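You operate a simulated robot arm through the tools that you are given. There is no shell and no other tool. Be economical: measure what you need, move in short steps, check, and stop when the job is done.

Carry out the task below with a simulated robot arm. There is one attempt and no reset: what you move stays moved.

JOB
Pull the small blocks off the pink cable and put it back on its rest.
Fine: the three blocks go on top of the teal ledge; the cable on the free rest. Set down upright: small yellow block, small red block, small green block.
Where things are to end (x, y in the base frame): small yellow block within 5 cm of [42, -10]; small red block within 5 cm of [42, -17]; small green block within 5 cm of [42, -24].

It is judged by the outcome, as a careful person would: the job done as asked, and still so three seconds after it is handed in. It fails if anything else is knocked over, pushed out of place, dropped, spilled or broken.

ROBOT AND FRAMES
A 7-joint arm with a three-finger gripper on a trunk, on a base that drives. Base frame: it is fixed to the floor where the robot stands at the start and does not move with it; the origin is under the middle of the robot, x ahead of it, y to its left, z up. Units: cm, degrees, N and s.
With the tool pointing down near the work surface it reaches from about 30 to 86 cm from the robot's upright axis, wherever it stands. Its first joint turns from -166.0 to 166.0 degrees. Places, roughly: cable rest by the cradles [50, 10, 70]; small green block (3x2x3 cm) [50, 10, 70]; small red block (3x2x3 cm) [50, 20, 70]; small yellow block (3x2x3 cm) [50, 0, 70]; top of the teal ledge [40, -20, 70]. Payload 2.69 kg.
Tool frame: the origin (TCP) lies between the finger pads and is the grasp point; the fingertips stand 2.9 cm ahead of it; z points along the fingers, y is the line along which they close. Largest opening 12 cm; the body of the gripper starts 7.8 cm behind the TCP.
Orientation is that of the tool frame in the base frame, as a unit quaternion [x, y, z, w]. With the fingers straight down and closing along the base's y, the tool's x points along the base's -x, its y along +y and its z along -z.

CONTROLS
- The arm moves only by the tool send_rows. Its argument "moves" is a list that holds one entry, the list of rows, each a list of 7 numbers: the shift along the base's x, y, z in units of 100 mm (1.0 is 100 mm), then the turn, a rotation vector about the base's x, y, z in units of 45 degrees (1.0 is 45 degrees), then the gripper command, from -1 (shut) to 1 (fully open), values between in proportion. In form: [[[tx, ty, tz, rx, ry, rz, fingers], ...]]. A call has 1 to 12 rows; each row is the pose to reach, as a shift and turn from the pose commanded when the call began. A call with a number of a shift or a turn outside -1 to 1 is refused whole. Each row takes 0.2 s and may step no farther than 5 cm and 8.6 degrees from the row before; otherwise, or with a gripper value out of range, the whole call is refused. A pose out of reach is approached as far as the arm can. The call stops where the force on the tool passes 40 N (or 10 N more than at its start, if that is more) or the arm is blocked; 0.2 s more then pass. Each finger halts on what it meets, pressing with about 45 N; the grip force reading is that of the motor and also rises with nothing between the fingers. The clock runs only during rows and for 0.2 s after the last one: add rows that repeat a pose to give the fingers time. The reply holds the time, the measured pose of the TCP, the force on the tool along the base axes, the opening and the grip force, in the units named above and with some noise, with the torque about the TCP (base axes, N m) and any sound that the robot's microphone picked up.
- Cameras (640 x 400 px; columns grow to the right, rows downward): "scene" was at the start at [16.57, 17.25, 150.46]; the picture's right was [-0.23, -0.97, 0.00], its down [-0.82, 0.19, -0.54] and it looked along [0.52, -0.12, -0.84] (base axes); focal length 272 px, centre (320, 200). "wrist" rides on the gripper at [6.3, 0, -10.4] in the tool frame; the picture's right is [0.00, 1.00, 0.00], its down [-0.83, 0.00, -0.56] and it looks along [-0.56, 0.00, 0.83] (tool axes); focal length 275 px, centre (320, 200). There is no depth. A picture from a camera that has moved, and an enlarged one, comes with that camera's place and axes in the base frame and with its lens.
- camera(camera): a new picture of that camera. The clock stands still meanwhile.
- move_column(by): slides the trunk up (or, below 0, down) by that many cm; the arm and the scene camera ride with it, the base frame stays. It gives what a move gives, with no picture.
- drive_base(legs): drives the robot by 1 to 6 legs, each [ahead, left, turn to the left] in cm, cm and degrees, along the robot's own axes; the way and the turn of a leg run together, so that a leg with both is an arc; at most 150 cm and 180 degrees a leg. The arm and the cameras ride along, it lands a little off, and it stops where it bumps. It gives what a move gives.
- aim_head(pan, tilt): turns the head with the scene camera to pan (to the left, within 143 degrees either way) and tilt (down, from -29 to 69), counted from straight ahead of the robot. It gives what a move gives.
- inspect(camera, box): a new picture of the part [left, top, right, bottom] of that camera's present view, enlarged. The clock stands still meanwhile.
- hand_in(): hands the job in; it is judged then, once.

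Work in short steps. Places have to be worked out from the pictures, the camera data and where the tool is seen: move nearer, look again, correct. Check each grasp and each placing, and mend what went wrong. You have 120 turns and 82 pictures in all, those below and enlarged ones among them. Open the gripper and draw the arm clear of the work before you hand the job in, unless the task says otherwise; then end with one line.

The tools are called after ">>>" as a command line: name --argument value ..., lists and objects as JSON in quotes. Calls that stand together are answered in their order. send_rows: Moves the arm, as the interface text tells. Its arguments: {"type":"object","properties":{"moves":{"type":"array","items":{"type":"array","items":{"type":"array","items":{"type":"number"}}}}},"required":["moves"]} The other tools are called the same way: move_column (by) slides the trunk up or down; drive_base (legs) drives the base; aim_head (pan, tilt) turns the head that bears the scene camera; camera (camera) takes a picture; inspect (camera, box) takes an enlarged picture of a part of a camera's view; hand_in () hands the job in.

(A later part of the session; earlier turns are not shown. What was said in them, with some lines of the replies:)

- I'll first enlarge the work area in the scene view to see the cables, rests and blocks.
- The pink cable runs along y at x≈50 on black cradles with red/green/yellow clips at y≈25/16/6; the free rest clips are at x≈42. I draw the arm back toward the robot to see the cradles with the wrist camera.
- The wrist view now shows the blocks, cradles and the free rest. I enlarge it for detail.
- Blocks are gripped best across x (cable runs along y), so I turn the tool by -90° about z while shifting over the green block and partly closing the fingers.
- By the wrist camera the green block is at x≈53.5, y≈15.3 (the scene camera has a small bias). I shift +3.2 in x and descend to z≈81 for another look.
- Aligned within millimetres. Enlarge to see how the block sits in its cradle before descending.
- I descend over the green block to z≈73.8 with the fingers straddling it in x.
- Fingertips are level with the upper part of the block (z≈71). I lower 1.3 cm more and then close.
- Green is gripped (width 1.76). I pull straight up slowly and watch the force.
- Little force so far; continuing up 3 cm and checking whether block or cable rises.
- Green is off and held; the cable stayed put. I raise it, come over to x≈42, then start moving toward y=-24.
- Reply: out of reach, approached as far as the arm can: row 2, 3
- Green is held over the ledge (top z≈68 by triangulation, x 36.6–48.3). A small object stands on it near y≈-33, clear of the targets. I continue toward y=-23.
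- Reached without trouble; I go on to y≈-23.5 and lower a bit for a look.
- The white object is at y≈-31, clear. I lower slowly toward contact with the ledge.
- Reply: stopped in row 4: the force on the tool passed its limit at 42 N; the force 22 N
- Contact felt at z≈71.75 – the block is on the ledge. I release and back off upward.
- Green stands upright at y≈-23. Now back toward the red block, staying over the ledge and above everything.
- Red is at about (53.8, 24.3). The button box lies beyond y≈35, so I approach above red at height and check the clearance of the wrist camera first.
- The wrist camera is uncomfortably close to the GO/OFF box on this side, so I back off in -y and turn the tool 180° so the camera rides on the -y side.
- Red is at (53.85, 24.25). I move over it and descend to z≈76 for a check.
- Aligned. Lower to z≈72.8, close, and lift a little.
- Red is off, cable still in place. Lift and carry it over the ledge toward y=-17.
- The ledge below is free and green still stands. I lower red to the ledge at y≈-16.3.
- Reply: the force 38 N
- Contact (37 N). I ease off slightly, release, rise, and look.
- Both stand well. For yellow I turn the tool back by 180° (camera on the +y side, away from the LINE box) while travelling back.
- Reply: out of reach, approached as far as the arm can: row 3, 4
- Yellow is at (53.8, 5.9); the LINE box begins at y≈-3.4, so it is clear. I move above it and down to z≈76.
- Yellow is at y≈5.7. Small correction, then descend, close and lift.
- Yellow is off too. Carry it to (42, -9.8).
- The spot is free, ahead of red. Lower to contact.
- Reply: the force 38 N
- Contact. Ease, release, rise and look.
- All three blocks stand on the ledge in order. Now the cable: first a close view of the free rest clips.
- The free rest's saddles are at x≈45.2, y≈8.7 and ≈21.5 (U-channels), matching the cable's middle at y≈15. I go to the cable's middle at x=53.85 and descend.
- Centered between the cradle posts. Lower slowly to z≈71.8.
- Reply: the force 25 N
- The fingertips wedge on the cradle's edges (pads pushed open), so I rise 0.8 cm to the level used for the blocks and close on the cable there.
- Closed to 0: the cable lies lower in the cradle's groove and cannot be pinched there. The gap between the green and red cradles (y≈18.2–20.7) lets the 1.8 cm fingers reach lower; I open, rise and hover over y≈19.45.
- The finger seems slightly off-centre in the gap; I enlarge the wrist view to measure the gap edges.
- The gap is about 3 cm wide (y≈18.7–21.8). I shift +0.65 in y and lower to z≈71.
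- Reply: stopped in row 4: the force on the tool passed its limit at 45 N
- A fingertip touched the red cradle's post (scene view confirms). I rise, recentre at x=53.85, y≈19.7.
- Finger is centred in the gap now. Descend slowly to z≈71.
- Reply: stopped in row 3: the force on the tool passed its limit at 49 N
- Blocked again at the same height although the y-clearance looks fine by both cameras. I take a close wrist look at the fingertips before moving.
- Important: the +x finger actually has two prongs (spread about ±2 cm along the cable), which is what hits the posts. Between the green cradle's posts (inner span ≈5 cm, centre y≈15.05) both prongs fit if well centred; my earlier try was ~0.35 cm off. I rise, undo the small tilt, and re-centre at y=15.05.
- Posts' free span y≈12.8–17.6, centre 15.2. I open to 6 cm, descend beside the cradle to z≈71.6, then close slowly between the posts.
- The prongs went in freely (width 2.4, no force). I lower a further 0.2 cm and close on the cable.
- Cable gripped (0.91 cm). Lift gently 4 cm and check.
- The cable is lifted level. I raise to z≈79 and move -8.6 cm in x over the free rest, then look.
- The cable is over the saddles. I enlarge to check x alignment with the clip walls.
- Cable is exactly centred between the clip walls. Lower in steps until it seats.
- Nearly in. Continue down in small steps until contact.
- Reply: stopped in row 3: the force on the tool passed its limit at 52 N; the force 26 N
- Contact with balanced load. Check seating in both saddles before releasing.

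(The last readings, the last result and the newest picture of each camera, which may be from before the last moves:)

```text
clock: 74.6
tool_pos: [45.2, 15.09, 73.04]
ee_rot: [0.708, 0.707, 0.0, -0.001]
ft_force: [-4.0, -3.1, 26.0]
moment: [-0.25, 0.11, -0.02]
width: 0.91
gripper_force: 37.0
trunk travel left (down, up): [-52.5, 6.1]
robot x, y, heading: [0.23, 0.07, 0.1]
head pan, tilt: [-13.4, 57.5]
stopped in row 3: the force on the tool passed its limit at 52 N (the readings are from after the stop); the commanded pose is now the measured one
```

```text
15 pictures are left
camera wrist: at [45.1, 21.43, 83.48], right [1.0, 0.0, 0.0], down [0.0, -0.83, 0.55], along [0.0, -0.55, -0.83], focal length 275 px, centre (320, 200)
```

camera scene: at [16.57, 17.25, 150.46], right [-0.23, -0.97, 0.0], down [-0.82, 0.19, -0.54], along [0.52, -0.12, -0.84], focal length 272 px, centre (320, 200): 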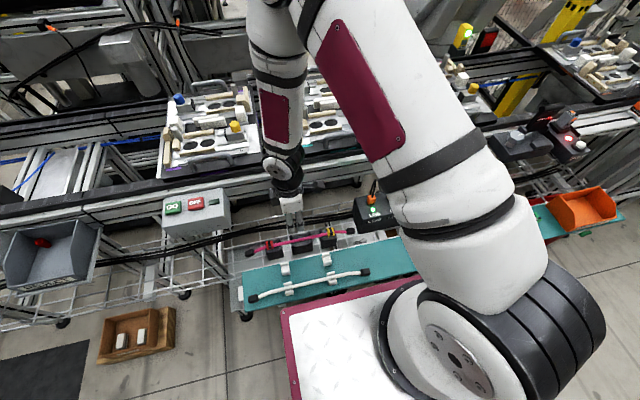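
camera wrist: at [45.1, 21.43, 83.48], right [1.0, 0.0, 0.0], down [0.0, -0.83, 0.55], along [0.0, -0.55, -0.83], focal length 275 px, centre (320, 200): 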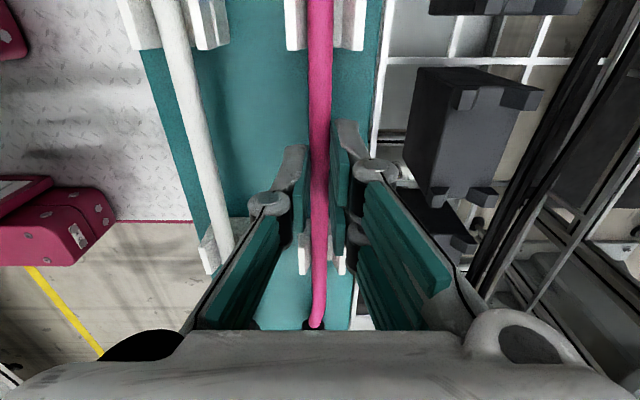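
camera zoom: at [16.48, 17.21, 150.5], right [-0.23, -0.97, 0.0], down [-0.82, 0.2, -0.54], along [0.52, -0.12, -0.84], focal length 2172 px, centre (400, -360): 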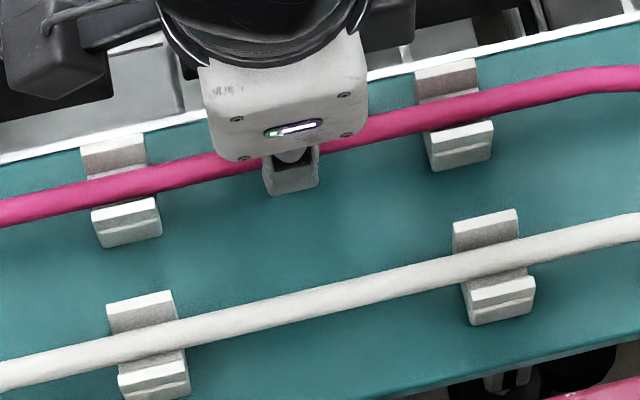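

Seated in both saddles like the white cable. Release gently and rise straight up.

>>> send_rows --moves '[[[0, 0, 0, 0, 0, 0, -0.8], [0, 0, 0, 0, 0, 0, -0.6], [0, 0, 0, 0, 0, 0, -0.5], [0, 0, 0.1, 0, 0, 0, -0.5], [0, 0, 0.3, 0, 0, 0, -0.5], [0, 0, 0.6, 0, 0, 0, -0.5], [0, 0, 1, 0, 0, 0, -0.5]]]'

>>> inspect --camera "scene" --box '[230, 220, 390, 320]'

>>> camera --camera "wrist"

```text
clock: 76.2
tool_pos: [45.39, 15.27, 82.9]
ee_rot: [0.708, 0.706, 0.0, 0.0]
ft_force: [0.5, -0.7, 0.3]
moment: [0.01, 0.02, -0.05]
width: 3.02
gripper_force: 0.0
trunk travel left (down, up): [-52.5, 6.1]
robot x, y, heading: [-0.14, 0.13, -0.2]
head pan, tilt: [-13.4, 57.5]
```

```text
4.00 times, centred on (310, 270) of scene
camera zoom: at [16.6, 17.23, 150.46], right [-0.23, -0.97, 0.0], down [-0.82, 0.2, -0.54], along [0.52, -0.12, -0.84], focal length 1086 px, centre (360, -80)
```

zoom: 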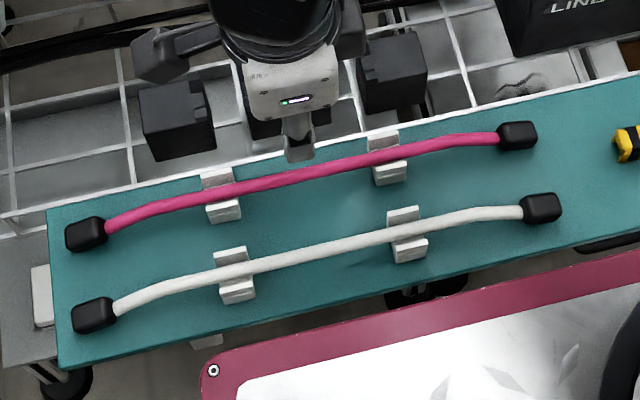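

```text
13 pictures are left
camera wrist: at [45.39, 21.57, 93.26], right [1.0, 0.0, 0.0], down [0.0, -0.83, 0.56], along [0.0, -0.56, -0.83], focal length 275 px, centre (320, 200)
```

wrist: 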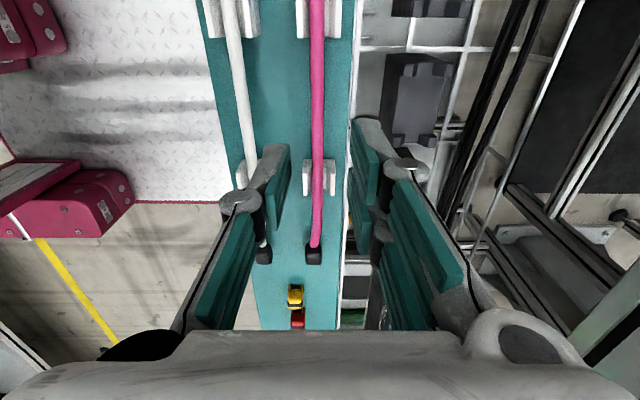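

The pink cable rests in both saddles. I draw the arm up and clear, open the gripper, and take a final look.

>>> send_rows --moves '[[[0, 0, 0.4, 0, 0, 0, 0], [0.1, 0, 0.8, 0, 0, 0, 0.5], [0.3, 0, 1, 0, 0, 0, 1], [0.3, 0, 1, 0, 0, 0, 1], [0.3, 0, 1, 0, 0, 0, 1]]]'

>>> camera --camera "scene"

>>> camera --camera "wrist"

```text
clock: 77.4
tool_pos: [48.46, 15.24, 92.79]
ee_rot: [0.708, 0.706, 0.0, -0.001]
ft_force: [0.1, 0.1, -0.1]
moment: [0.02, 0.02, -0.03]
width: 11.97
gripper_force: 0.1
trunk travel left (down, up): [-52.5, 6.1]
robot x, y, heading: [-0.39, 0.05, 0.0]
head pan, tilt: [-13.4, 57.5]
```

```text
12 pictures are left
camera scene: at [16.57, 17.24, 150.46], right [-0.23, -0.97, 0.0], down [-0.82, 0.19, -0.54], along [0.52, -0.12, -0.84], focal length 272 px, centre (320, 200)
```

scene: 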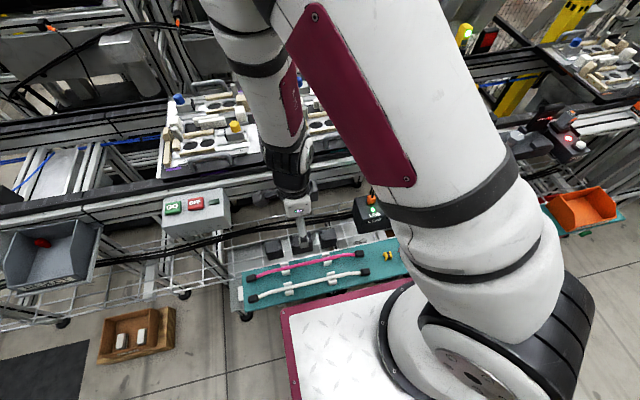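

```text
11 pictures are left
camera wrist: at [48.44, 21.51, 103.3], right [1.0, 0.0, 0.0], down [0.0, -0.83, 0.55], along [0.0, -0.55, -0.83], focal length 275 px, centre (320, 200)
```

wrist: 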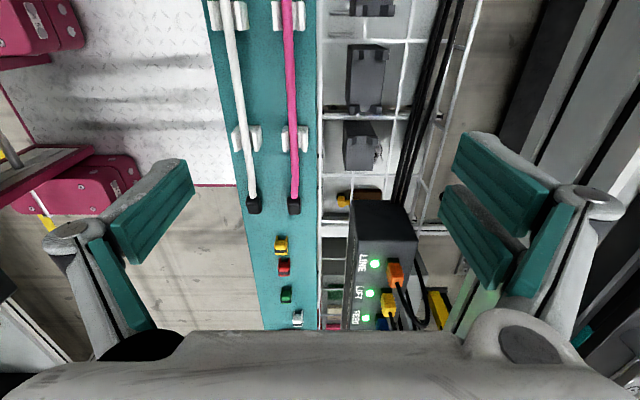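

Everything looks in place; one enlarged check of the three blocks.

>>> inspect --camera "wrist" --box '[240, 220, 340, 330]'

```text
3.64 times, centred on (290, 275) of wrist
camera zoom: at [48.44, 21.51, 103.3], right [1.0, 0.0, 0.0], down [0.0, -0.83, 0.55], along [0.0, -0.55, -0.83], focal length 1001 px, centre (429, -73)
```

zoom: 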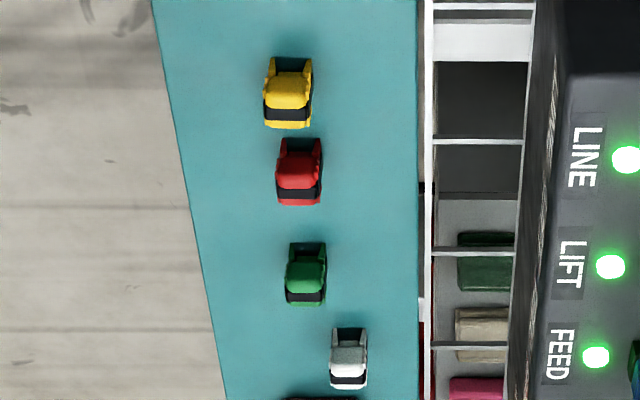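

All three blocks stand upright on the ledge at about y = -10, -15 to -16 and -22 to -23, the cable is on its rest, and the arm is clear. Handing in.

>>> hand_in

```text
The job is handed in.
```

The yellow, red and green blocks are off the pink cable and standing upright on the teal ledge, each within 5 cm of its target. The pink cable sits in both clips of the free rest, and I opened the gripper and raised the arm clear before handing in. While working out how to grip the cable, the fingers pressed on the cradles three times, but nothing looked moved afterwards.
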